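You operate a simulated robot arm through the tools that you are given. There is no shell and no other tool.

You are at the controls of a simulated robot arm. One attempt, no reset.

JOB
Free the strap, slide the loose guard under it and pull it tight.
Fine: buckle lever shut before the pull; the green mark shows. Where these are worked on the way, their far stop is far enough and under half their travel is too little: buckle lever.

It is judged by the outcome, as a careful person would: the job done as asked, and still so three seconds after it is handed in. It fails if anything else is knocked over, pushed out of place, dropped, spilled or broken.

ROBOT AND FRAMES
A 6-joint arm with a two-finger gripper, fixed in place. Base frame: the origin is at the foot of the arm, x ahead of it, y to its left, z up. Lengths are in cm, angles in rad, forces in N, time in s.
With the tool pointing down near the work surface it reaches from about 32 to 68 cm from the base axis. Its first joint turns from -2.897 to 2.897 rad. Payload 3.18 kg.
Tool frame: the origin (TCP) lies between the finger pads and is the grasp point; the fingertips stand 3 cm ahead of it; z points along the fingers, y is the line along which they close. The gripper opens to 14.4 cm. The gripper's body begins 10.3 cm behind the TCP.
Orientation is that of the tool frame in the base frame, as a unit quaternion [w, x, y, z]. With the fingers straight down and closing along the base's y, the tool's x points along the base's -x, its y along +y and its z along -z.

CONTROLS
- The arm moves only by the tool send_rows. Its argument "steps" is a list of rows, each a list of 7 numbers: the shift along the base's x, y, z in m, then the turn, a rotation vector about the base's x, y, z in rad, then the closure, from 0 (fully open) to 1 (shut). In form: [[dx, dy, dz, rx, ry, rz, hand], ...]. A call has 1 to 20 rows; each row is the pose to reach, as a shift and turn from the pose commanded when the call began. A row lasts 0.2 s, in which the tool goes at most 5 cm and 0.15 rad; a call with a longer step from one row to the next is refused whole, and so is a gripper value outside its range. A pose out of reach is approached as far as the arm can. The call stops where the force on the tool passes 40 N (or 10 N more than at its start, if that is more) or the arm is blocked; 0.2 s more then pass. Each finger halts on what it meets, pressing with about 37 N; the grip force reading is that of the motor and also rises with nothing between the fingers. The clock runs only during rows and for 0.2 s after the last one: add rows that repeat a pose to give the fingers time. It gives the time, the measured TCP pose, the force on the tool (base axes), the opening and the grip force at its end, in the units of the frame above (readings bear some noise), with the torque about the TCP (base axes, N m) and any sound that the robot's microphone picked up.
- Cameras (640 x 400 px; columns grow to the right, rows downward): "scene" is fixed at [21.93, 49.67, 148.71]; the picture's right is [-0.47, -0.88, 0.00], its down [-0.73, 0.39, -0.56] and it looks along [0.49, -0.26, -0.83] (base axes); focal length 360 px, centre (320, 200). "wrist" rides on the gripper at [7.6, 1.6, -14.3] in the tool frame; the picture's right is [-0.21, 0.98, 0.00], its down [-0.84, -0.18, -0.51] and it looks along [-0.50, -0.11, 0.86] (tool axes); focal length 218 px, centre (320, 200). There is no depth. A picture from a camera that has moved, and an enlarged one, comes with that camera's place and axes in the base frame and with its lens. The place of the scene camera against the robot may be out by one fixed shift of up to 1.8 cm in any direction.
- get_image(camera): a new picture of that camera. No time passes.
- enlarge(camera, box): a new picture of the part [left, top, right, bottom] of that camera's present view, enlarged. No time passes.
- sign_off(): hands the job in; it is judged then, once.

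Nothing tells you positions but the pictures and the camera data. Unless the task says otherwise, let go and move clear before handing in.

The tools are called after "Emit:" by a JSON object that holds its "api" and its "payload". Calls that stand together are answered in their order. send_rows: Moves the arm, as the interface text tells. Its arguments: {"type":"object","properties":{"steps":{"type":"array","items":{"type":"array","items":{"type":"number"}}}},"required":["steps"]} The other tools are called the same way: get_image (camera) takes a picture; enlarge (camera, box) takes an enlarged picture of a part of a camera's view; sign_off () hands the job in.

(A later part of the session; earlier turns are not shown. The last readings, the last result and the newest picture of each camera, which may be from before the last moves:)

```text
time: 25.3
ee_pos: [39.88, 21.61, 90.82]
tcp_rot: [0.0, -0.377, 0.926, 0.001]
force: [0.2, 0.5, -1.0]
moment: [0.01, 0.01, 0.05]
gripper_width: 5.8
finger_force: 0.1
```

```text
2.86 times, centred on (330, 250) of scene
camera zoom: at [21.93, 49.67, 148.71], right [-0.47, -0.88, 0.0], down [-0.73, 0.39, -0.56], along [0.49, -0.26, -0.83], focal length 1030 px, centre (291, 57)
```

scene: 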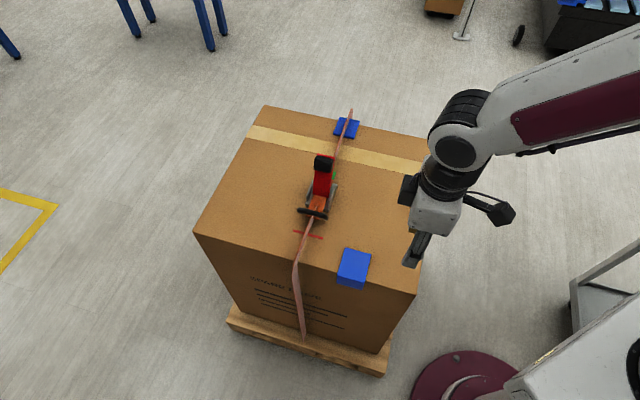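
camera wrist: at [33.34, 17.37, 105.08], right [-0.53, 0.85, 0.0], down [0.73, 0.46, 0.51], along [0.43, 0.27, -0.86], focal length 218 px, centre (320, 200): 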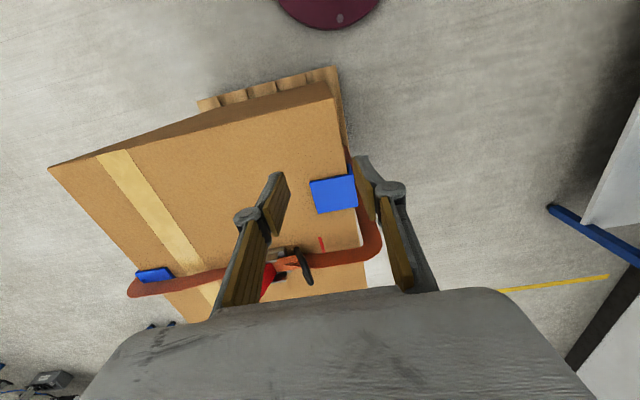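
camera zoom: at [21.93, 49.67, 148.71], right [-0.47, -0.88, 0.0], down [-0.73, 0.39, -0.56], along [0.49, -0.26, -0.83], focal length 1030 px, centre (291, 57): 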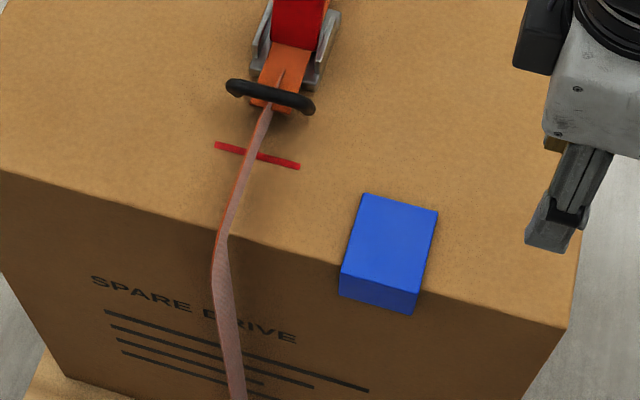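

The slack strap loops well clear of the front edge. The guard's centre is about (46.5, 28.5) and it needs about 11 cm along the edge to sit under the strap. I'll lower the fingers behind its near side with a 3 cm spread.

Emit:
{"api": "send_rows", "payload": {"steps": [[0.01, 0.008, -0.035, 0, 0, 0.03, 0.79], [0.02, 0.016, -0.075, 0, 0, 0.03, 0.79], [0.025, 0.023, -0.11, 0, 0, 0.03, 0.79], [0.025, 0.023, -0.126, 0, 0, 0.03, 0.79], [0.025, 0.023, -0.126, 0, 0, 0.03, 0.79]]}}

Emit:
{"api": "get_image", "payload": {"camera": "wrist"}}

Emit:
{"api": "enlarge", "payload": {"camera": "scene", "box": [300, 180, 440, 320]}}

```text
time: 26.5
ee_pos: [42.24, 23.74, 78.18]
tcp_rot: [0.0, -0.389, 0.921, 0.001]
force: [-0.2, 0.6, 0.9]
moment: [0.01, 0.01, -0.03]
gripper_width: 3.02
finger_force: 0.0
```

```text
taken
camera wrist: at [35.86, 19.4, 92.41], right [-0.56, 0.83, 0.0], down [0.72, 0.48, 0.51], along [0.42, 0.28, -0.86], focal length 218 px, centre (320, 200)
```

wrist: 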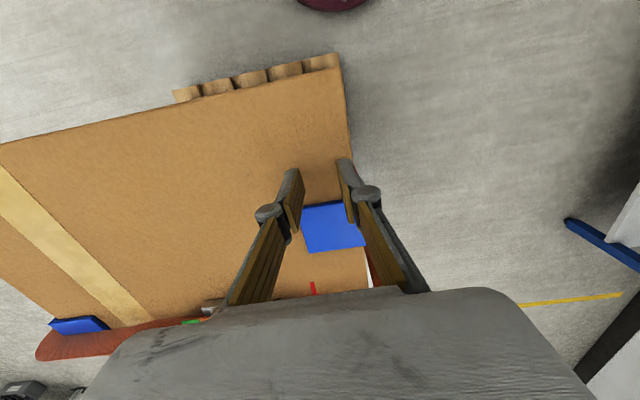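

```text
2.86 times, centred on (370, 250) of scene
camera zoom: at [21.93, 49.67, 148.71], right [-0.47, -0.88, 0.0], down [-0.73, 0.39, -0.56], along [0.49, -0.26, -0.83], focal length 1030 px, centre (177, 57)
```

zoom: 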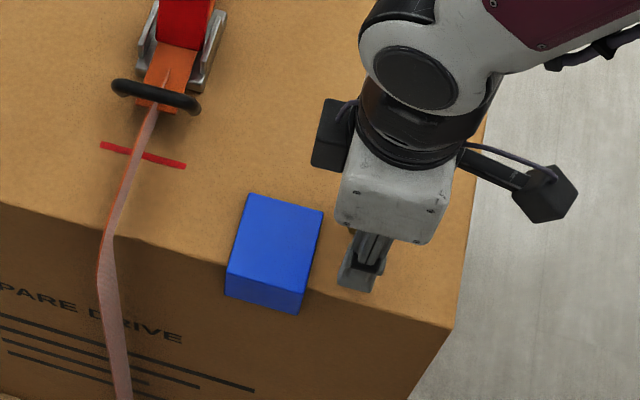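

Emit:
{"api": "send_rows", "payload": {"steps": [[0, 0, -0.003, 0, 0, 0, 0.79], [0, 0, -0.006, 0, 0, 0, 0.79], [0, 0, -0.008, 0, 0, 0, 0.79], [0, 0, -0.008, 0, 0, 0, 0.79]]}}

Emit:
{"api": "enlarge", "payload": {"camera": "wrist", "box": [240, 140, 420, 300]}}

```text
time: 27.5
ee_pos: [42.38, 23.95, 77.58]
tcp_rot: [0.0, -0.389, 0.921, 0.001]
force: [-0.8, -0.4, 1.1]
moment: [-0.01, 0.0, -0.03]
gripper_width: 3.04
finger_force: 0.1
```

```text
2.50 times, centred on (330, 220) of wrist
camera zoom: at [35.97, 19.51, 91.69], right [-0.56, 0.83, 0.0], down [0.72, 0.48, 0.51], along [0.42, 0.28, -0.86], focal length 546 px, centre (295, 150)
```

zoom: 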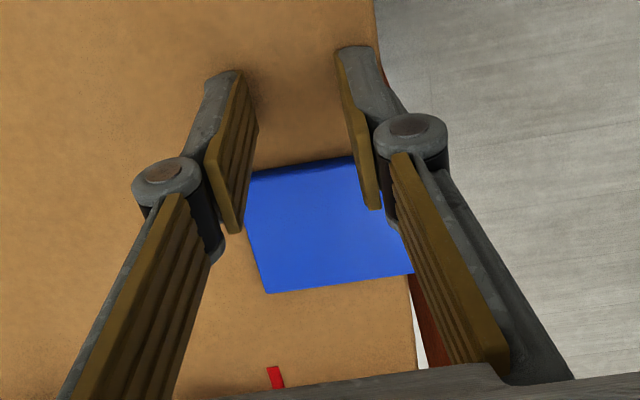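

Emit:
{"api": "send_rows", "payload": {"steps": [[0, 0, -0.002, 0, 0, 0, 0.79], [0, 0, -0.004, 0, 0, 0, 0.79], [0, 0, -0.004, 0, 0, 0, 0.79]]}}

Emit:
{"api": "send_rows", "payload": {"steps": [[0, 0, -0.0015, 0, 0, 0, 0.79], [0, 0, -0.003, 0, 0, 0, 0.79], [0, 0, -0.003, 0, 0, 0, 0.79]]}}

```text
time: 28.3
ee_pos: [42.5, 23.91, 76.97]
tcp_rot: [-0.001, -0.39, 0.921, 0.001]
force: [-0.7, 0.2, -0.1]
moment: [0.02, 0.0, -0.01]
gripper_width: 3.0
finger_force: 0.1
```

```text
time: 29.0
ee_pos: [42.48, 23.81, 76.84]
tcp_rot: [0.001, -0.39, 0.921, 0.001]
force: [-5.1, -1.7, 10.7]
moment: [-0.03, 0.11, -0.04]
gripper_width: 3.09
finger_force: 0.0
stopped in row 3: the force on the tool passed its limit at 43 N (the readings are from after the stop); the commanded pose is now the measured one
```

Contact found: the box top is at about z=73.85. I'll lift 0.3 cm and push the guard along the edge, slowly, with a check partway.

Emit:
{"api": "send_rows", "payload": {"steps": [[0, 0, 0.003, 0, 0, 0, 0.79], [0.007, 0.0071, 0.003, 0, 0, 0, 0.79], [0.014, 0.0142, 0.003, 0, 0, 0, 0.79], [0.021, 0.0214, 0.003, 0, 0, 0, 0.79], [0.028, 0.0285, 0.003, 0, 0, 0, 0.79], [0.028, 0.0285, 0.003, 0, 0, 0, 0.79]]}}

Emit:
{"api": "get_image", "payload": {"camera": "wrist"}}

Emit:
{"api": "enlarge", "payload": {"camera": "scene", "box": [280, 180, 420, 320]}}

```text
time: 30.4
ee_pos: [45.34, 26.79, 77.25]
tcp_rot: [0.0, -0.39, 0.921, 0.001]
force: [0.6, -0.1, 0.1]
moment: [0.02, -0.04, 0.01]
gripper_width: 3.06
finger_force: 0.0
```

```text
taken
camera wrist: at [38.9, 22.44, 91.47], right [-0.56, 0.83, 0.0], down [0.72, 0.48, 0.51], along [0.42, 0.28, -0.86], focal length 218 px, centre (320, 200)
```

wrist: 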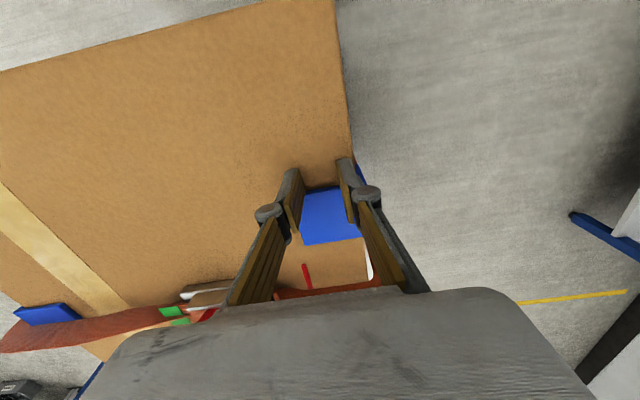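

```text
2.86 times, centred on (350, 250) of scene
camera zoom: at [21.93, 49.67, 148.71], right [-0.47, -0.88, 0.0], down [-0.73, 0.39, -0.56], along [0.49, -0.26, -0.83], focal length 1030 px, centre (234, 57)
```

zoom: 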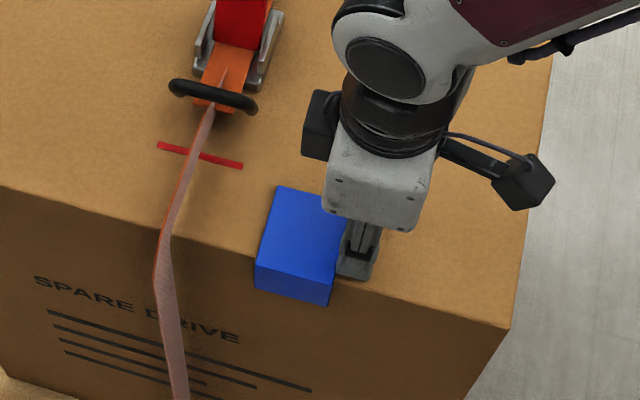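

Emit:
{"api": "send_rows", "payload": {"steps": [[0.007, 0.0071, 0, 0, 0, 0, 0.79], [0.014, 0.0142, 0, 0, 0, 0, 0.79], [0.021, 0.0214, 0, 0, 0, 0, 0.79], [0.028, 0.0285, 0, 0, 0, 0, 0.79], [0.035, 0.0356, 0, 0, 0, 0, 0.79], [0.035, 0.0356, 0, 0, 0, 0, 0.79]]}}

Emit:
{"api": "get_image", "payload": {"camera": "wrist"}}

Emit:
{"api": "enlarge", "payload": {"camera": "scene", "box": [260, 180, 400, 320]}}

```text
time: 31.8
ee_pos: [48.81, 30.12, 77.14]
tcp_rot: [0.0, -0.39, 0.921, 0.001]
force: [-0.6, 0.0, 0.5]
moment: [0.0, 0.01, -0.03]
gripper_width: 3.02
finger_force: 0.0
```

```text
taken
camera wrist: at [42.35, 25.8, 91.33], right [-0.56, 0.83, 0.0], down [0.72, 0.48, 0.51], along [0.42, 0.28, -0.86], focal length 218 px, centre (320, 200)
```

wrist: 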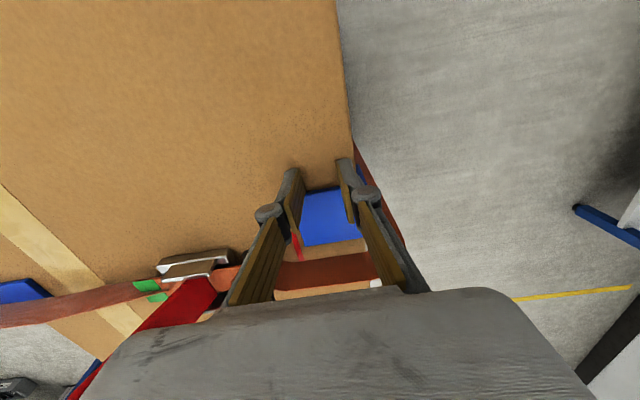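

```text
2.86 times, centred on (330, 250) of scene
camera zoom: at [21.93, 49.67, 148.71], right [-0.47, -0.88, 0.0], down [-0.73, 0.39, -0.56], along [0.49, -0.26, -0.83], focal length 1030 px, centre (291, 57)
```

zoom: 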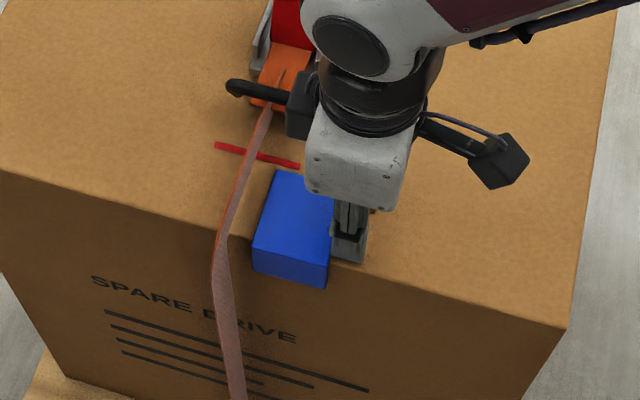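

The guard slides cleanly along the edge and has begun to pass under the strap. It needs about 4.5 cm more.

Emit:
{"api": "send_rows", "payload": {"steps": [[0.007, 0.0071, 0, 0, 0, 0, 0.79], [0.014, 0.0142, 0, 0, 0, 0, 0.79], [0.021, 0.0214, 0, 0, 0, 0, 0.79], [0.027, 0.0274, 0, 0, 0, 0, 0.79], [0.027, 0.0274, 0, 0, 0, 0, 0.79]]}}

Emit:
{"api": "get_image", "payload": {"camera": "wrist"}}

Emit:
{"api": "enlarge", "payload": {"camera": "scene", "box": [240, 170, 380, 310]}}

```text
time: 33.0
ee_pos: [51.43, 32.84, 77.16]
tcp_rot: [0.001, -0.389, 0.921, 0.002]
force: [-0.1, 1.0, 0.3]
moment: [0.01, -0.01, -0.02]
gripper_width: 3.02
finger_force: 0.0
```

```text
taken
camera wrist: at [44.98, 28.55, 91.41], right [-0.56, 0.83, 0.0], down [0.72, 0.48, 0.51], along [0.42, 0.28, -0.86], focal length 218 px, centre (320, 200)
```

wrist: 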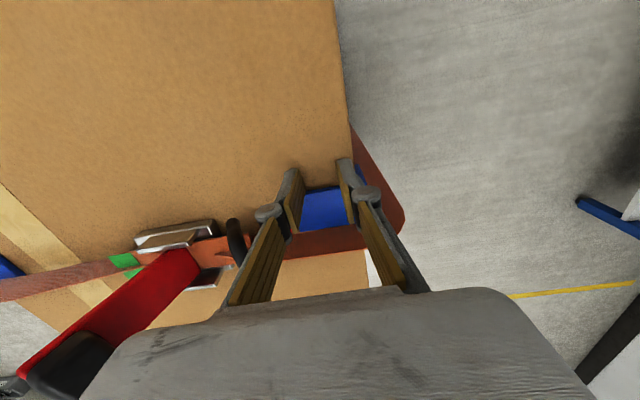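

```text
2.86 times, centred on (310, 240) of scene
camera zoom: at [21.93, 49.67, 148.71], right [-0.47, -0.88, 0.0], down [-0.73, 0.39, -0.56], along [0.49, -0.26, -0.83], focal length 1030 px, centre (349, 86)
```

zoom: 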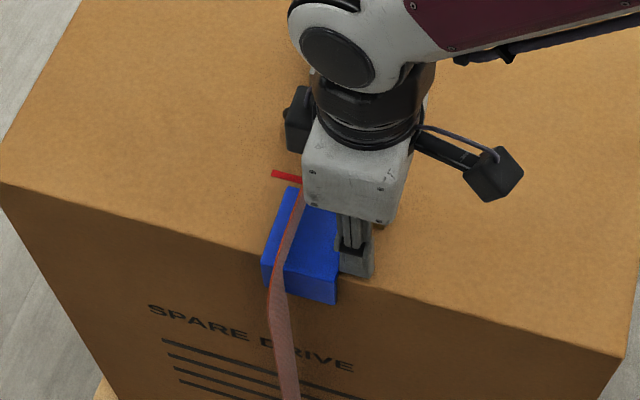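

Emit:
{"api": "send_rows", "payload": {"steps": [[0.003, 0.003, 0, 0, 0, 0, 0.79], [0.0055, 0.0056, 0, 0, 0, 0, 0.79], [0.0055, 0.0056, 0, 0, 0, 0, 0.79]]}}

Emit:
{"api": "send_rows", "payload": {"steps": [[-0.014, -0.0142, 0.003, 0, 0, 0, 0.79], [-0.035, -0.0356, 0.01, 0, 0, 0, 0.79], [-0.06, -0.06, 0.03, 0, 0, 0, 0.79], [-0.08, -0.08, 0.06, 0, 0, 0, 0.79], [-0.1, -0.1, 0.1, 0, 0, 0, 0.79], [-0.12, -0.12, 0.13, 0, 0, 0, 0.79]]}}

Emit:
{"api": "get_image", "payload": {"camera": "wrist"}}

Emit:
{"api": "enlarge", "payload": {"camera": "scene", "box": [240, 150, 380, 310]}}

```text
time: 33.8
ee_pos: [51.99, 33.55, 77.24]
tcp_rot: [0.001, -0.39, 0.921, 0.002]
force: [-0.4, 0.7, 0.1]
moment: [-0.02, -0.02, -0.02]
gripper_width: 3.02
finger_force: 0.0
```

```text
time: 35.2
ee_pos: [39.93, 21.33, 90.31]
tcp_rot: [0.001, -0.39, 0.921, 0.001]
force: [-0.4, 0.5, 0.4]
moment: [-0.01, 0.01, 0.0]
gripper_width: 3.01
finger_force: 0.1
```

```text
taken
camera wrist: at [33.49, 16.92, 104.51], right [-0.56, 0.83, 0.0], down [0.72, 0.48, 0.51], along [0.42, 0.28, -0.86], focal length 218 px, centre (320, 200)
```

wrist: 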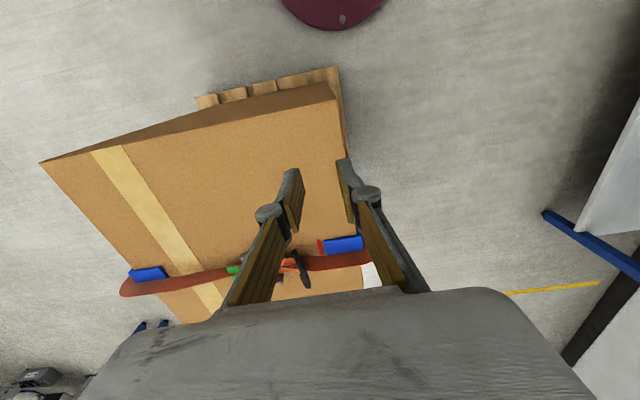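

```text
2.50 times, centred on (310, 230) of scene
camera zoom: at [21.93, 49.67, 148.71], right [-0.47, -0.88, 0.0], down [-0.73, 0.39, -0.56], along [0.49, -0.26, -0.83], focal length 901 px, centre (345, 125)
```

zoom: 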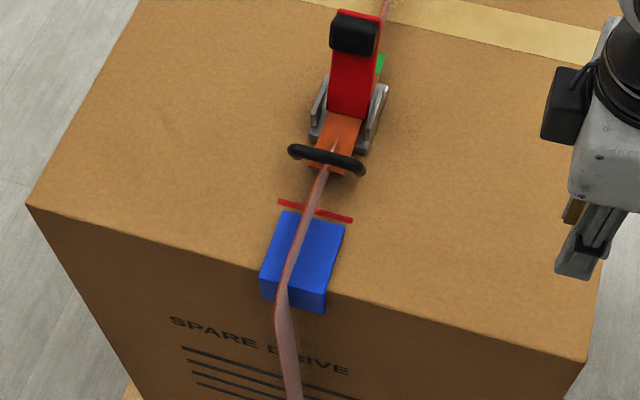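

The guard now lies under the strap, centred on the red line and flush at the edge. Next I'll shut the lever by pushing it over with closed fingers, using the leaning pose that reaches.

Emit:
{"api": "send_rows", "payload": {"steps": [[0.035, 0.014, 0.0, -0.019, -0.07, 0, 1], [0.07, 0.029, 0.0, -0.038, -0.14, 0, 1], [0.105, 0.043, 0.0, -0.057, -0.21, 0, 1], [0.14, 0.058, -0.01, -0.076, -0.28, 0, 1], [0.175, 0.072, -0.02, -0.095, -0.35, 0, 1], [0.209, 0.086, -0.038, -0.113, -0.421, 0, 1], [0.209, 0.086, -0.038, -0.113, -0.421, 0, 1]]}}

Emit:
{"api": "get_image", "payload": {"camera": "wrist"}}

Emit:
{"api": "enlarge", "payload": {"camera": "scene", "box": [240, 130, 400, 310]}}

```text
time: 36.8
ee_pos: [60.85, 30.41, 86.23]
tcp_rot: [0.171, -0.381, 0.899, -0.131]
force: [-0.4, -0.2, -0.1]
moment: [-0.04, 0.02, 0.0]
gripper_width: 0.0
finger_force: 30.2
```

```text
taken
camera wrist: at [49.21, 27.45, 96.93], right [-0.49, 0.81, -0.32], down [0.46, 0.55, 0.7], along [0.74, 0.2, -0.64], focal length 218 px, centre (320, 200)
```

wrist: 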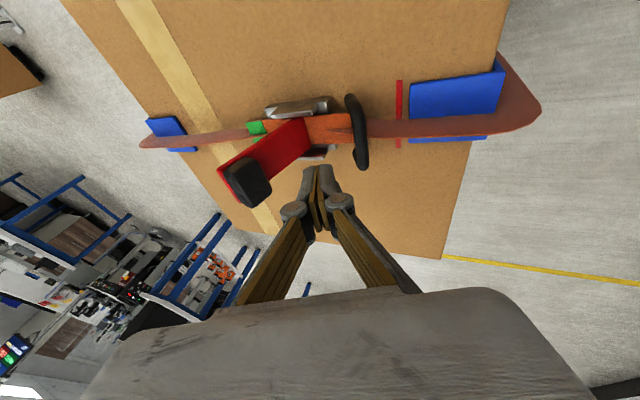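

```text
2.22 times, centred on (320, 220) of scene
camera zoom: at [21.93, 49.67, 148.71], right [-0.47, -0.88, 0.0], down [-0.73, 0.39, -0.56], along [0.49, -0.26, -0.83], focal length 801 px, centre (320, 156)
```

zoom: 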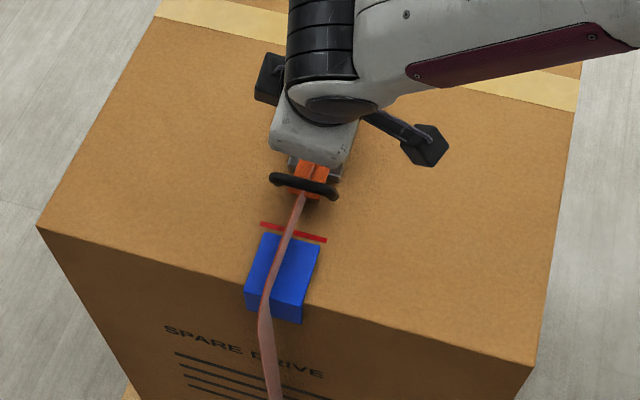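

The view shows the pivot a little further along than I assumed, so the lever may be only near its stop. To be sure it's fully opened, I'll go around it and gently nudge it from the far side before shutting it.

Emit:
{"api": "send_rows", "payload": {"steps": [[-0.021, -0.0214, 0, 0, 0, 0, 1], [-0.042, -0.0427, 0, 0, 0, 0, 1], [-0.017, -0.0675, 0, 0, 0, 0, 1], [0.008, -0.092, 0, 0, 0, 0, 1], [0.0328, -0.1165, 0, 0, 0, 0, 1], [0.0525, -0.0965, 0, 0, 0, 0, 1], [0.072, -0.0766, 0, 0, 0, 0, 1], [0.072, -0.0766, 0, 0, 0, 0, 1]]}}

Emit:
{"api": "get_image", "payload": {"camera": "wrist"}}

```text
time: 38.3
ee_pos: [66.72, 20.49, 86.06]
tcp_rot: [0.159, -0.378, 0.902, -0.137]
force: [-7.9, -9.8, 2.9]
moment: [-0.01, 0.06, 0.09]
gripper_width: 0.0
finger_force: 31.3
stopped in row 7: the force on the tool passed its limit at 62 N (the readings are from after the stop); the commanded pose is now the measured one
```

```text
taken
camera wrist: at [55.14, 17.82, 97.03], right [-0.49, 0.81, -0.32], down [0.48, 0.56, 0.68], along [0.73, 0.18, -0.66], focal length 218 px, centre (320, 200)
```

wrist: 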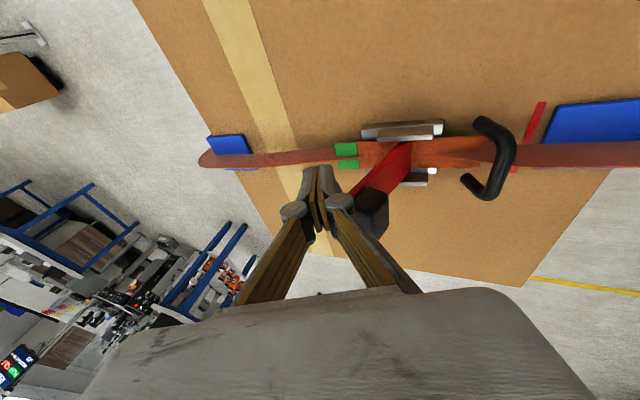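

The knuckle of the closed fingers touched the lever's side. I'll back off, go 2 cm further past it, and then come in behind it.

Emit:
{"api": "send_rows", "payload": {"steps": [[-0.007, -0.0071, 0, 0, 0, 0, 1], [0.0085, -0.0225, 0, 0, 0, 0, 1], [0.022, -0.009, 0, 0, 0, 0, 1], [0.0338, 0.003, 0, 0, 0, 0, 1], [0.0338, 0.003, 0, 0, 0, 0, 1]]}}

Emit:
{"api": "get_image", "payload": {"camera": "wrist"}}

```text
time: 39.5
ee_pos: [70.25, 21.01, 85.88]
tcp_rot: [0.16, -0.379, 0.901, -0.137]
force: [-0.1, 0.2, 0.5]
moment: [0.03, 0.03, 0.03]
gripper_width: 0.03
finger_force: 30.6
```

```text
taken
camera wrist: at [58.59, 18.29, 96.87], right [-0.49, 0.81, -0.32], down [0.47, 0.55, 0.68], along [0.73, 0.18, -0.65], focal length 218 px, centre (320, 200)
```

wrist: 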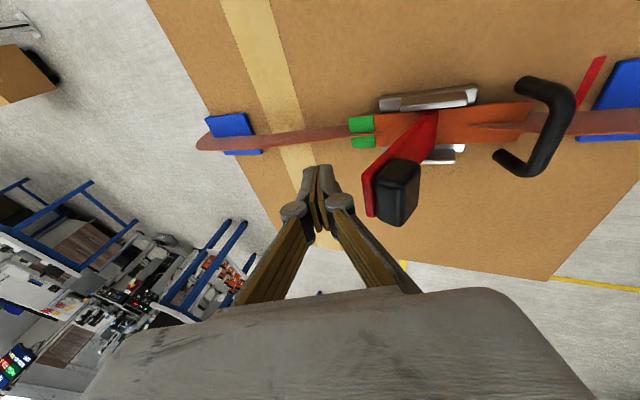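

Emit:
{"api": "send_rows", "payload": {"steps": [[-0.007, 0.007, 0, 0, 0, 0, 1], [-0.014, 0.014, 0, 0, 0, 0, 1], [-0.0195, 0.0192, 0, 0, 0, 0, 1], [-0.025, 0.0246, 0, 0, 0, 0, 1], [-0.03, 0.0295, 0, 0, 0, 0, 1]]}}

Emit:
{"api": "get_image", "payload": {"camera": "wrist"}}

```text
time: 40.4
ee_pos: [68.76, 22.31, 86.48]
tcp_rot: [0.163, -0.376, 0.901, -0.14]
force: [5.4, -5.8, 1.9]
moment: [-0.02, -0.01, 0.01]
gripper_width: 0.0
finger_force: 30.7
stopped in row 4: the force on the tool passed its limit at 46 N (the readings are from after the stop); the commanded pose is now the measured one
```

```text
taken
camera wrist: at [56.96, 19.69, 97.24], right [-0.48, 0.81, -0.33], down [0.47, 0.55, 0.69], along [0.74, 0.18, -0.65], focal length 218 px, centre (320, 200)
```

wrist: 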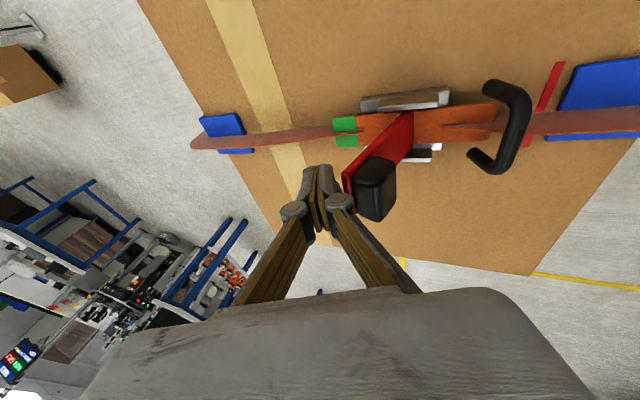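

The lever didn't yield under 46 N from behind, so it's at its far stop. I'll go back around to the front and push it shut.

Emit:
{"api": "send_rows", "payload": {"steps": [[0.0142, -0.014, 0, 0, 0, 0, 1], [-0.007, -0.0354, 0, 0, 0, 0, 1], [-0.0279, -0.0567, 0, 0, 0, 0, 1], [-0.0597, -0.0254, 0, 0, 0, 0, 1], [-0.0915, 0.006, 0, 0, 0, 0, 1], [-0.1233, 0.0374, 0, 0, 0, 0, 1], [-0.1022, 0.0588, 0, 0, 0, 0, 1], [-0.0812, 0.08, 0, 0, 0, 0, 1], [-0.0812, 0.08, 0, 0, 0, 0, 1]]}}

Emit:
{"api": "get_image", "payload": {"camera": "wrist"}}

```text
time: 42.4
ee_pos: [60.71, 30.47, 86.49]
tcp_rot: [0.164, -0.376, 0.901, -0.139]
force: [-0.5, -0.4, 0.2]
moment: [0.02, -0.03, 0.04]
gripper_width: 0.0
finger_force: 31.0
```

```text
taken
camera wrist: at [48.96, 27.8, 97.34], right [-0.48, 0.81, -0.33], down [0.47, 0.55, 0.69], along [0.74, 0.18, -0.65], focal length 218 px, centre (320, 200)
```

wrist: 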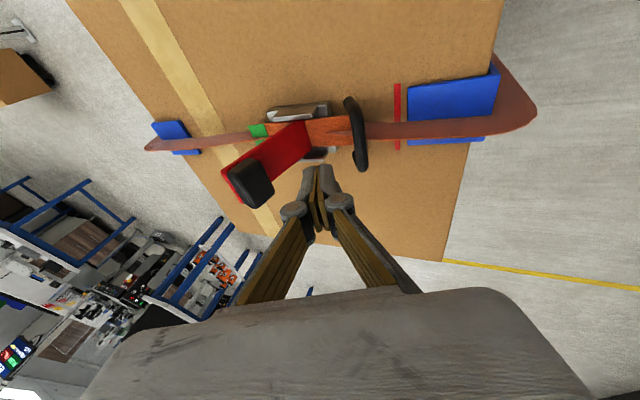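

Emit:
{"api": "send_rows", "payload": {"steps": [[0.0229, -0.0266, -0.004, 0, 0, 0, 1], [0.0329, -0.0364, -0.005, 0, 0, 0, 1], [0.039, -0.0425, -0.0065, 0, 0, 0, 1], [0.045, -0.0483, -0.008, 0, 0, 0, 1], [0.0507, -0.054, -0.012, 0, 0, 0, 1], [0.0564, -0.0596, -0.016, 0, 0, 0, 1]]}}

Emit:
{"api": "get_image", "payload": {"camera": "wrist"}}

```text
time: 43.8
ee_pos: [66.31, 24.51, 84.9]
tcp_rot: [0.163, -0.377, 0.901, -0.14]
force: [-1.4, 0.7, 0.1]
moment: [0.03, 0.03, -0.04]
gripper_width: 0.01
finger_force: 30.9
```

```text
taken
camera wrist: at [54.48, 21.88, 95.74], right [-0.48, 0.81, -0.33], down [0.47, 0.55, 0.69], along [0.74, 0.18, -0.65], focal length 218 px, centre (320, 200)
```

wrist: 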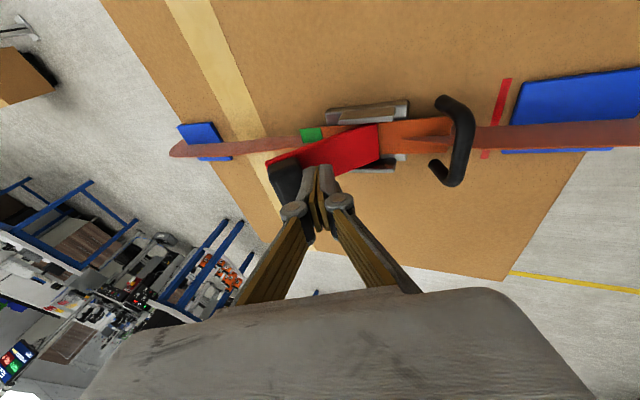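

Emit:
{"api": "send_rows", "payload": {"steps": [[0.0057, -0.0056, -0.007, 0, 0, 0, 1], [0.0093, -0.0091, -0.013, 0, 0, 0, 1], [0.0125, -0.012, -0.02, 0, 0, 0, 1], [0.015, -0.0147, -0.028, 0, 0, 0, 1], [0.0165, -0.016, -0.034, 0, 0, 0, 1], [0.017, -0.0168, -0.038, 0, 0, 0, 1], [0.017, -0.0168, -0.042, 0, 0, 0, 1]]}}

Emit:
{"api": "get_image", "payload": {"camera": "wrist"}}

```text
time: 45.4
ee_pos: [67.83, 22.72, 80.47]
tcp_rot: [0.163, -0.377, 0.901, -0.139]
force: [0.3, -0.7, 0.5]
moment: [0.01, -0.03, -0.01]
gripper_width: 0.0
finger_force: 31.1
```

```text
taken
camera wrist: at [56.04, 20.11, 91.39], right [-0.48, 0.81, -0.33], down [0.47, 0.55, 0.69], along [0.74, 0.18, -0.65], focal length 218 px, centre (320, 200)
```

wrist: 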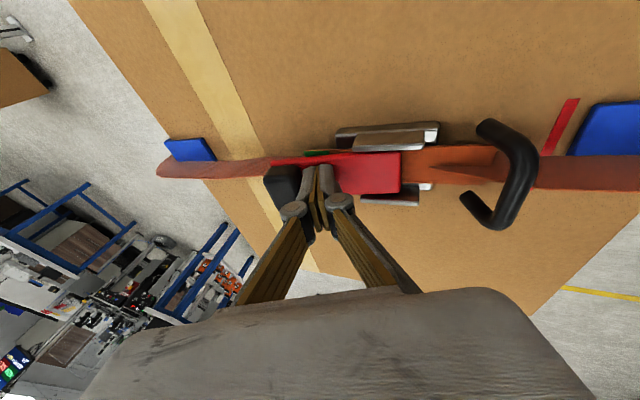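

Emit:
{"api": "send_rows", "payload": {"steps": [[0, 0, -0.003, 0, 0, 0, 1], [0, 0, -0.006, 0, 0, 0, 1], [0, 0, -0.009, 0, 0, 0, 1], [0, 0, -0.012, 0, 0, 0, 1], [0, 0, -0.015, 0, 0, 0, 1]]}}

Emit:
{"api": "get_image", "payload": {"camera": "wrist"}}

Emit:
{"api": "enlarge", "payload": {"camera": "wrist", "box": [220, 80, 460, 260]}}

```text
time: 46.4
ee_pos: [68.01, 22.77, 79.99]
tcp_rot: [0.166, -0.377, 0.901, -0.139]
force: [-1.3, -0.4, 7.3]
moment: [-0.06, 0.07, -0.03]
gripper_width: 0.0
finger_force: 30.6
stopped in row 4: the force on the tool passed its limit at 46 N (the readings are from after the stop); the commanded pose is now the measured one
```

```text
taken
camera wrist: at [56.2, 20.14, 90.65], right [-0.48, 0.81, -0.33], down [0.46, 0.55, 0.69], along [0.74, 0.18, -0.64], focal length 218 px, centre (320, 200)
```

wrist: 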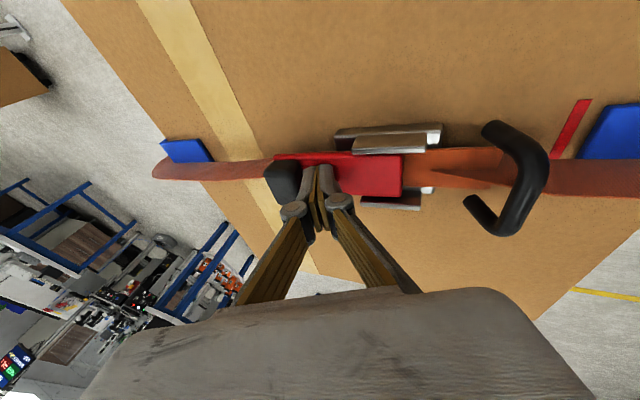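

```text
2.22 times, centred on (340, 170) of wrist
camera zoom: at [56.2, 20.14, 90.65], right [-0.48, 0.81, -0.33], down [0.46, 0.55, 0.69], along [0.74, 0.18, -0.64], focal length 485 px, centre (276, 267)
```

zoom: 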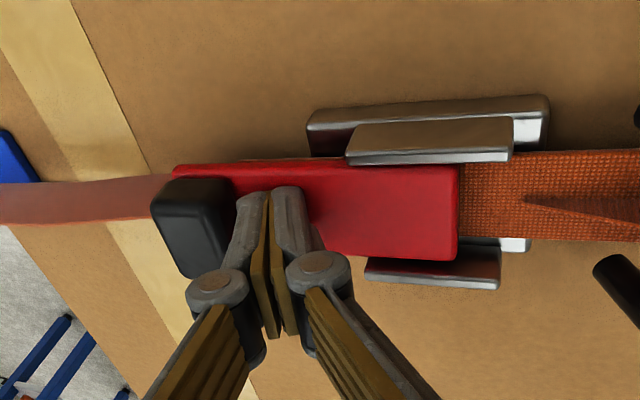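

The lever pressed down to a firm stop at z≈77.3. I'll lift away and check it from the scene camera.

Emit:
{"api": "send_rows", "payload": {"steps": [[-0.012, 0.003, 0.027, 0, 0, 0, 1], [-0.03, 0.004, 0.055, 0, 0, 0, 1], [-0.06, 0.0, 0.07, 0, 0, 0, 1], [-0.1, -0.02, 0.08, 0, 0, 0, 1], [-0.14, -0.04, 0.08, 0, 0, 0, 1], [-0.18, -0.05, 0.08, 0, 0, 0, 1]]}}

Emit:
{"api": "enlarge", "payload": {"camera": "scene", "box": [240, 100, 400, 310]}}

Emit:
{"api": "enlarge", "payload": {"camera": "scene", "box": [270, 140, 360, 230]}}

Emit:
{"api": "get_image", "payload": {"camera": "wrist"}}

```text
time: 47.8
ee_pos: [50.03, 17.75, 87.76]
tcp_rot: [0.165, -0.377, 0.901, -0.139]
force: [0.7, 0.0, 0.5]
moment: [0.01, 0.01, 0.0]
gripper_width: 0.0
finger_force: 30.3
```

```text
1.90 times, centred on (320, 205) of scene
camera zoom: at [21.93, 49.67, 148.71], right [-0.47, -0.88, 0.0], down [-0.73, 0.39, -0.56], along [0.49, -0.26, -0.83], focal length 686 px, centre (320, 190)
```

zoom: 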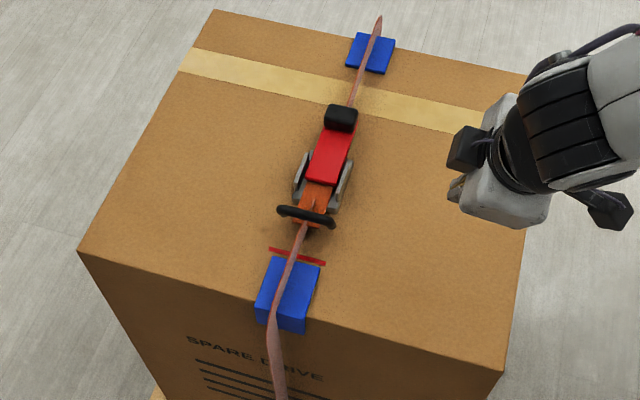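

```text
4.44 times, centred on (315, 185) of scene
camera zoom: at [21.93, 49.67, 148.71], right [-0.47, -0.88, 0.0], down [-0.73, 0.39, -0.56], along [0.49, -0.26, -0.83], focal length 1602 px, centre (342, 267)
```

zoom: 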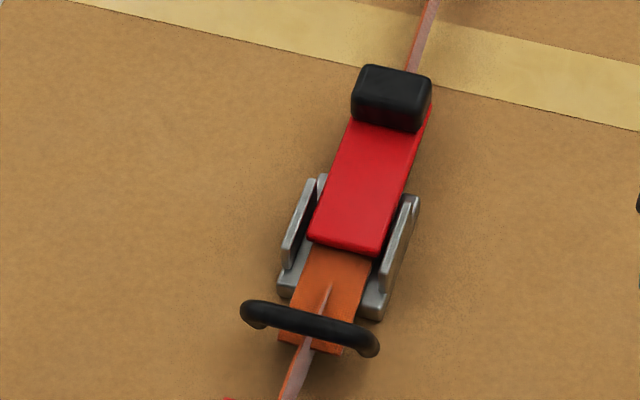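

```text
taken
camera wrist: at [38.16, 15.16, 98.5], right [-0.48, 0.81, -0.33], down [0.47, 0.55, 0.69], along [0.74, 0.18, -0.65], focal length 218 px, centre (320, 200)
```

wrist: 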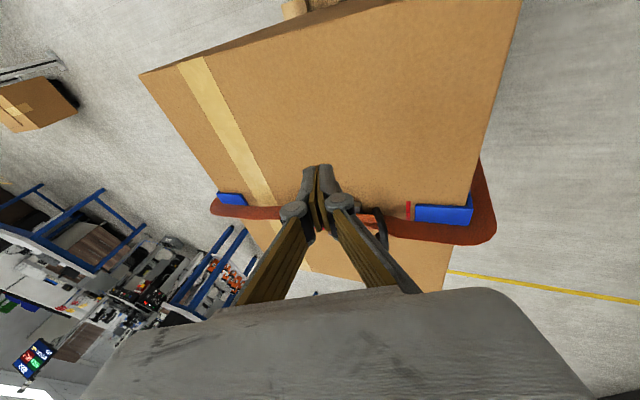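

The lever is back to its original shut position. Next is the pull handle, a bar near (59.5, 31.8, 77.3). I'll straighten the tool with fingers closing along the strap and hover over it to look.

Emit:
{"api": "send_rows", "payload": {"steps": [[0.015, 0.025, 0, 0.026, 0.083, 0, 0.8], [0.03, 0.05, 0, 0.052, 0.166, 0, 0.7], [0.045, 0.075, 0, 0.078, 0.249, 0, 0.6], [0.06, 0.1, 0, 0.104, 0.332, 0, 0.58], [0.075, 0.125, -0.01, 0.13, 0.415, 0, 0.58], [0.09, 0.14, -0.015, 0.13, 0.415, 0, 0.58], [0.09, 0.14, -0.015, 0.13, 0.415, 0, 0.58]]}}

Emit:
{"api": "get_image", "payload": {"camera": "wrist"}}

Emit:
{"api": "enlarge", "payload": {"camera": "wrist", "box": [230, 140, 430, 300]}}

```text
time: 49.4
ee_pos: [57.23, 30.95, 85.06]
tcp_rot: [0.006, -0.387, 0.922, 0.0]
force: [0.6, 0.0, 0.1]
moment: [-0.02, -0.01, 0.01]
gripper_width: 6.06
finger_force: 0.1
out of reach, approached as far as the arm can: row 5, 6, 7
```

```text
taken
camera wrist: at [50.5, 26.64, 99.2], right [-0.55, 0.83, 0.0], down [0.71, 0.47, 0.52], along [0.43, 0.28, -0.86], focal length 218 px, centre (320, 200)
```

wrist: 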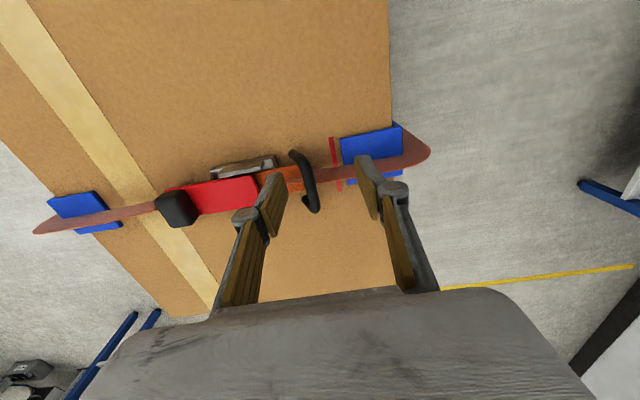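

```text
2.50 times, centred on (330, 220) of wrist
camera zoom: at [50.5, 26.64, 99.2], right [-0.55, 0.83, 0.0], down [0.71, 0.47, 0.52], along [0.43, 0.28, -0.86], focal length 546 px, centre (295, 150)
```

zoom: 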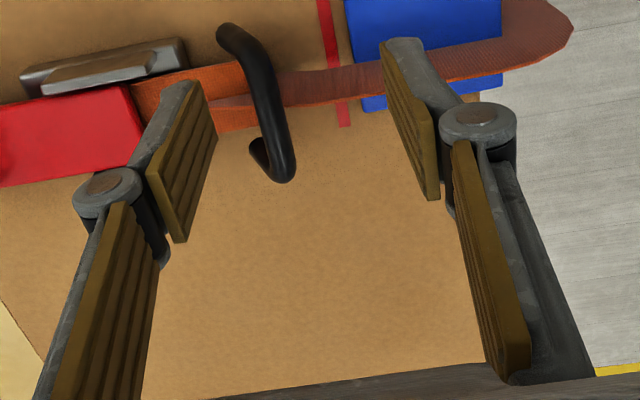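

The handle is a staple-shaped bar at about e-centre (59.6, 31.5, 77.5). An upright tool just misses it for reach, so I'll add a slight lean along the carton edge, which keeps the fingers closing along the strap, and hover lower.

Emit:
{"api": "send_rows", "payload": {"steps": [[0.01, 0.002, -0.01, 0.071, -0.07, 0, 0.62], [0.02, 0.004, -0.02, 0.142, -0.14, 0, 0.62], [0.02, 0.004, -0.025, 0.142, -0.14, 0, 0.62]]}}

Emit:
{"api": "get_image", "payload": {"camera": "wrist"}}

Emit:
{"api": "enlarge", "payload": {"camera": "wrist", "box": [230, 110, 430, 270]}}

```text
time: 50.2
ee_pos: [59.29, 31.23, 82.64]
tcp_rot: [0.093, -0.384, 0.918, 0.038]
force: [0.5, -0.1, -0.2]
moment: [0.02, 0.0, 0.01]
gripper_width: 5.51
finger_force: 0.0
```

```text
taken
camera wrist: at [50.85, 25.05, 95.11], right [-0.55, 0.83, 0.04], down [0.64, 0.39, 0.67], along [0.54, 0.39, -0.75], focal length 218 px, centre (320, 200)
```

wrist: 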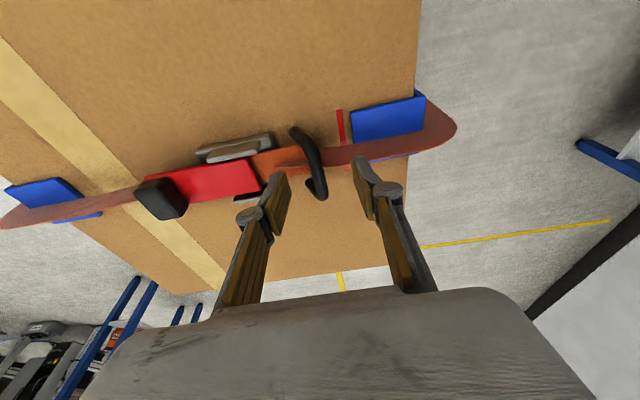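

```text
2.50 times, centred on (330, 190) of wrist
camera zoom: at [50.85, 25.05, 95.11], right [-0.55, 0.83, 0.04], down [0.64, 0.39, 0.67], along [0.54, 0.39, -0.75], focal length 546 px, centre (295, 225)
```

zoom: 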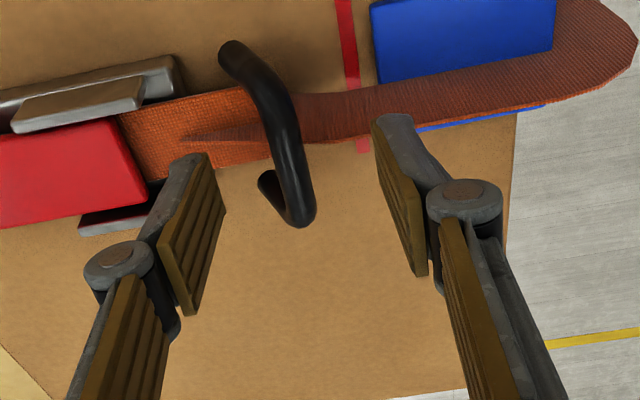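

Emit:
{"api": "send_rows", "payload": {"steps": [[0.002, -0.001, -0.008, 0, 0, 0, 0.62], [0.003, -0.002, -0.015, 0, 0, 0, 0.62], [0.003, -0.002, -0.02, 0, 0, 0, 0.62], [0.003, -0.002, -0.024, 0, 0, 0, 0.62], [0.003, -0.002, -0.028, 0, 0, 0, 0.62]]}}

Emit:
{"api": "enlarge", "payload": {"camera": "wrist", "box": [230, 80, 430, 270]}}

Emit:
{"api": "enlarge", "payload": {"camera": "scene", "box": [260, 140, 380, 300]}}

```text
time: 51.4
ee_pos: [59.62, 31.01, 79.94]
tcp_rot: [0.092, -0.384, 0.918, 0.037]
force: [1.2, 0.3, 0.4]
moment: [0.02, 0.01, 0.0]
gripper_width: 5.45
finger_force: 0.1
```

```text
2.11 times, centred on (330, 175) of wrist
camera zoom: at [51.25, 24.81, 92.27], right [-0.55, 0.83, 0.04], down [0.64, 0.39, 0.66], along [0.54, 0.39, -0.75], focal length 460 px, centre (299, 253)
```

zoom: 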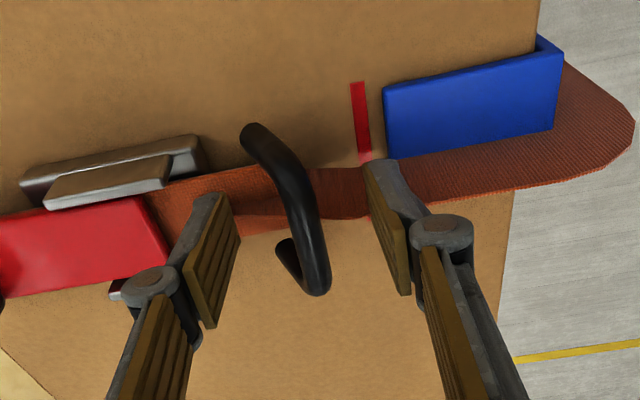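

```text
2.50 times, centred on (320, 220) of scene
camera zoom: at [21.93, 49.67, 148.71], right [-0.47, -0.88, 0.0], down [-0.73, 0.39, -0.56], along [0.49, -0.26, -0.83], focal length 901 px, centre (320, 150)
```

zoom: 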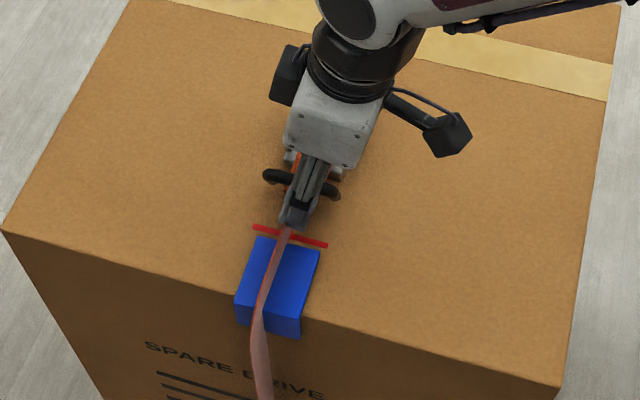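

Emit:
{"api": "send_rows", "payload": {"steps": [[0, 0, 0, 0, 0, 0, 0.8], [0, 0, 0, 0, 0, 0, 0.92], [0, 0, 0, 0, 0, 0, 1], [0, 0, 0, 0, 0, 0, 1]]}}

Emit:
{"api": "enlarge", "payload": {"camera": "wrist", "box": [230, 80, 430, 270]}}

```text
time: 52.4
ee_pos: [59.49, 31.09, 79.85]
tcp_rot: [0.09, -0.385, 0.918, 0.038]
force: [-10.5, 16.7, -4.0]
moment: [0.15, 0.02, 0.78]
gripper_width: 1.08
finger_force: 41.1
```

```text
2.11 times, centred on (330, 175) of wrist
camera zoom: at [51.16, 24.94, 92.25], right [-0.55, 0.83, 0.04], down [0.64, 0.39, 0.66], along [0.54, 0.39, -0.75], focal length 460 px, centre (299, 253)
```

zoom: 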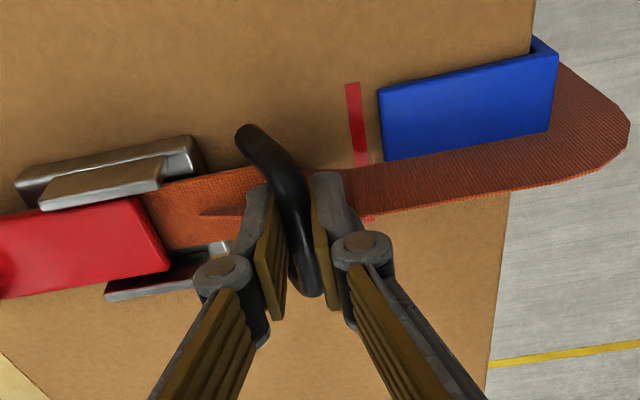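

The bar is gripped (1.1 cm). Now I'll pull gently along the strap direction, watching the force.

Emit:
{"api": "send_rows", "payload": {"steps": [[-0.004, 0.004, 0, 0, 0, 0, 1], [-0.009, 0.009, 0, 0, 0, 0, 1], [-0.015, 0.0148, 0, 0, 0, 0, 1], [-0.0214, 0.021, 0, 0, 0, 0, 1]]}}

Emit:
{"api": "enlarge", "payload": {"camera": "wrist", "box": [200, 80, 430, 270]}}

```text
time: 53.4
ee_pos: [57.53, 33.23, 79.83]
tcp_rot: [0.091, -0.384, 0.918, 0.037]
force: [2.5, -5.3, -11.3]
moment: [0.13, -0.17, 0.71]
gripper_width: 1.1
finger_force: 41.0
```

```text
2.11 times, centred on (315, 175) of wrist
camera zoom: at [49.16, 26.97, 92.27], right [-0.55, 0.83, 0.04], down [0.64, 0.39, 0.66], along [0.54, 0.39, -0.75], focal length 460 px, centre (330, 253)
```

zoom: 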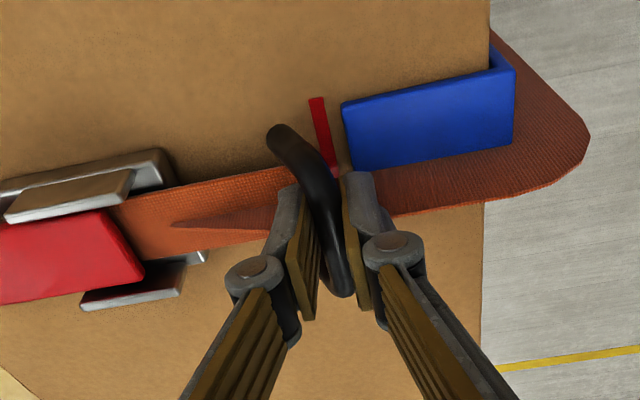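

The tongue is coming out smoothly with about 6 N. I'll continue the pull.

Emit:
{"api": "send_rows", "payload": {"steps": [[-0.006, 0.006, -0.001, 0, 0, 0, 1], [-0.013, 0.0128, -0.001, 0, 0, 0, 1], [-0.02, 0.0197, -0.001, 0, 0, 0, 1], [-0.0267, 0.0263, -0.001, 0, 0, 0, 1]]}}

Emit:
{"api": "enlarge", "payload": {"camera": "wrist", "box": [150, 80, 430, 270]}}

Emit:
{"api": "enlarge", "payload": {"camera": "scene", "box": [260, 140, 380, 300]}}

```text
time: 54.4
ee_pos: [54.85, 35.74, 79.8]
tcp_rot: [0.091, -0.385, 0.918, 0.037]
force: [-3.3, -14.7, 2.3]
moment: [-0.67, 0.48, 0.66]
gripper_width: 1.05
finger_force: 40.6
```

```text
2.11 times, centred on (290, 175) of wrist
camera zoom: at [46.46, 29.65, 92.26], right [-0.55, 0.83, 0.04], down [0.64, 0.39, 0.66], along [0.54, 0.39, -0.75], focal length 460 px, centre (383, 253)
```

zoom: 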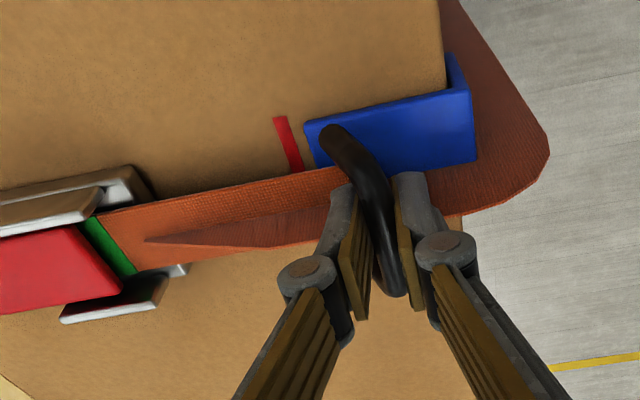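

```text
2.50 times, centred on (320, 220) of scene
camera zoom: at [21.93, 49.67, 148.71], right [-0.47, -0.88, 0.0], down [-0.73, 0.39, -0.56], along [0.49, -0.26, -0.83], focal length 901 px, centre (320, 150)
```

zoom: 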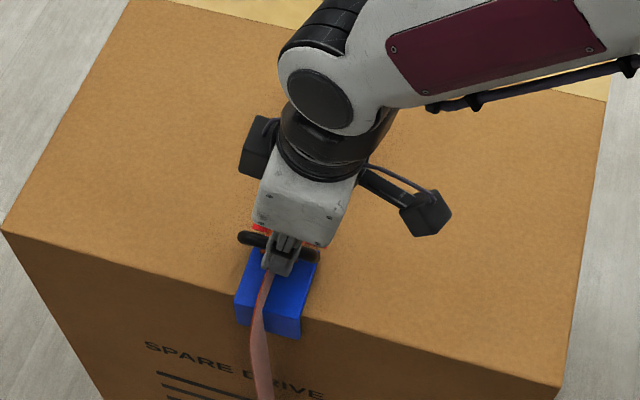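

The green mark has started to emerge from the buckle. I'll continue, correcting a small sideways load.

Emit:
{"api": "send_rows", "payload": {"steps": [[-0.006, 0.003, 0, 0, 0, 0, 1], [-0.012, 0.0085, 0, 0, 0, 0, 1], [-0.0175, 0.014, 0, 0, 0, 0, 1], [-0.0228, 0.0193, 0, 0, 0, 0, 1]]}}

Emit:
{"api": "enlarge", "payload": {"camera": "wrist", "box": [130, 80, 430, 270]}}

Emit:
{"api": "enlarge", "payload": {"camera": "scene", "box": [260, 140, 380, 300]}}

```text
time: 55.4
ee_pos: [52.67, 37.91, 79.85]
tcp_rot: [0.094, -0.384, 0.918, 0.038]
force: [21.6, 5.3, -24.0]
moment: [0.28, -0.39, 0.68]
gripper_width: 1.05
finger_force: 41.1
```

```text
2.11 times, centred on (280, 175) of wrist
camera zoom: at [44.34, 31.68, 92.21], right [-0.55, 0.83, 0.04], down [0.64, 0.39, 0.67], along [0.54, 0.39, -0.74], focal length 460 px, centre (404, 253)
```

zoom: 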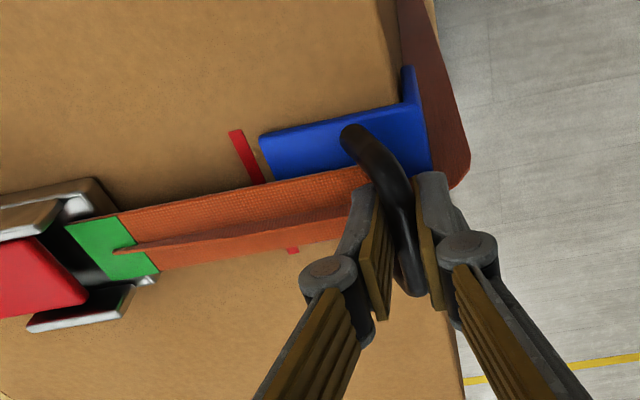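

```text
2.50 times, centred on (320, 220) of scene
camera zoom: at [21.93, 49.67, 148.71], right [-0.47, -0.88, 0.0], down [-0.73, 0.39, -0.56], along [0.49, -0.26, -0.83], focal length 901 px, centre (320, 150)
```

zoom: 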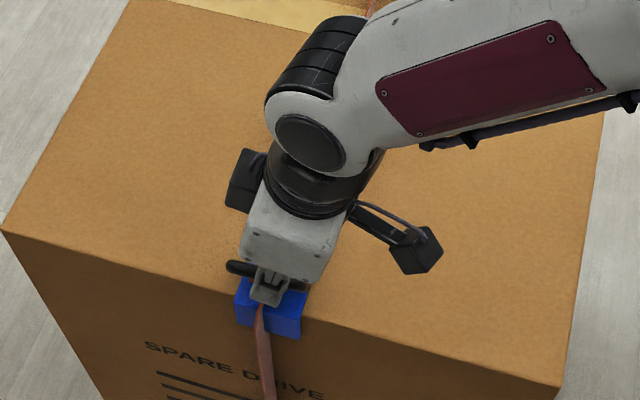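

The green mark is now fully out. I'll pull a little further to check it's tight against its stop.

Emit:
{"api": "send_rows", "payload": {"steps": [[-0.002, 0.003, -0.001, 0, 0, 0, 1], [-0.005, 0.006, -0.001, 0, 0, 0, 1], [-0.008, 0.009, -0.001, 0, 0, 0, 1], [-0.011, 0.012, -0.001, 0, 0, 0, 1]]}}

Emit:
{"api": "enlarge", "payload": {"camera": "wrist", "box": [130, 80, 430, 270]}}

Emit:
{"api": "enlarge", "payload": {"camera": "scene", "box": [260, 140, 380, 340]}}

```text
time: 56.4
ee_pos: [51.64, 38.83, 79.81]
tcp_rot: [0.094, -0.384, 0.918, 0.038]
force: [31.4, -10.3, -1.2]
moment: [-0.64, 0.13, 0.64]
gripper_width: 1.1
finger_force: 40.6
```

```text
2.11 times, centred on (280, 175) of wrist
camera zoom: at [43.27, 32.74, 92.21], right [-0.55, 0.83, 0.04], down [0.64, 0.39, 0.67], along [0.54, 0.39, -0.74], focal length 460 px, centre (404, 253)
```

zoom: 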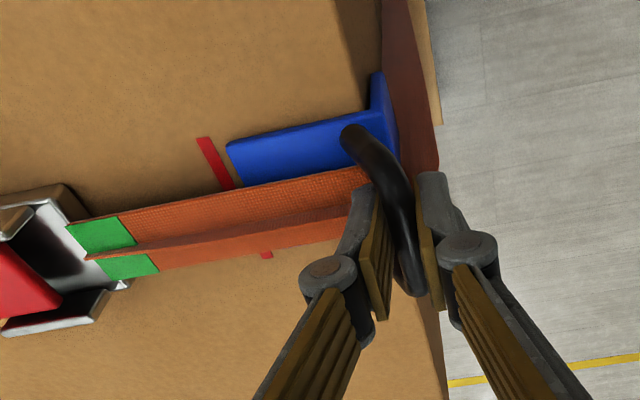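

```text
2.00 times, centred on (320, 240) of scene
camera zoom: at [21.93, 49.67, 148.71], right [-0.47, -0.88, 0.0], down [-0.73, 0.39, -0.56], along [0.49, -0.26, -0.83], focal length 721 px, centre (320, 120)
```

zoom: 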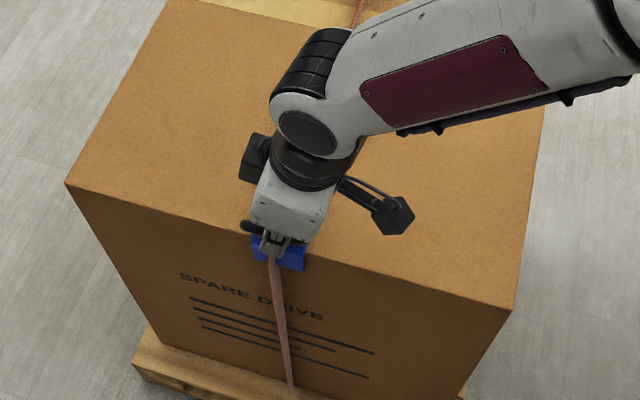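

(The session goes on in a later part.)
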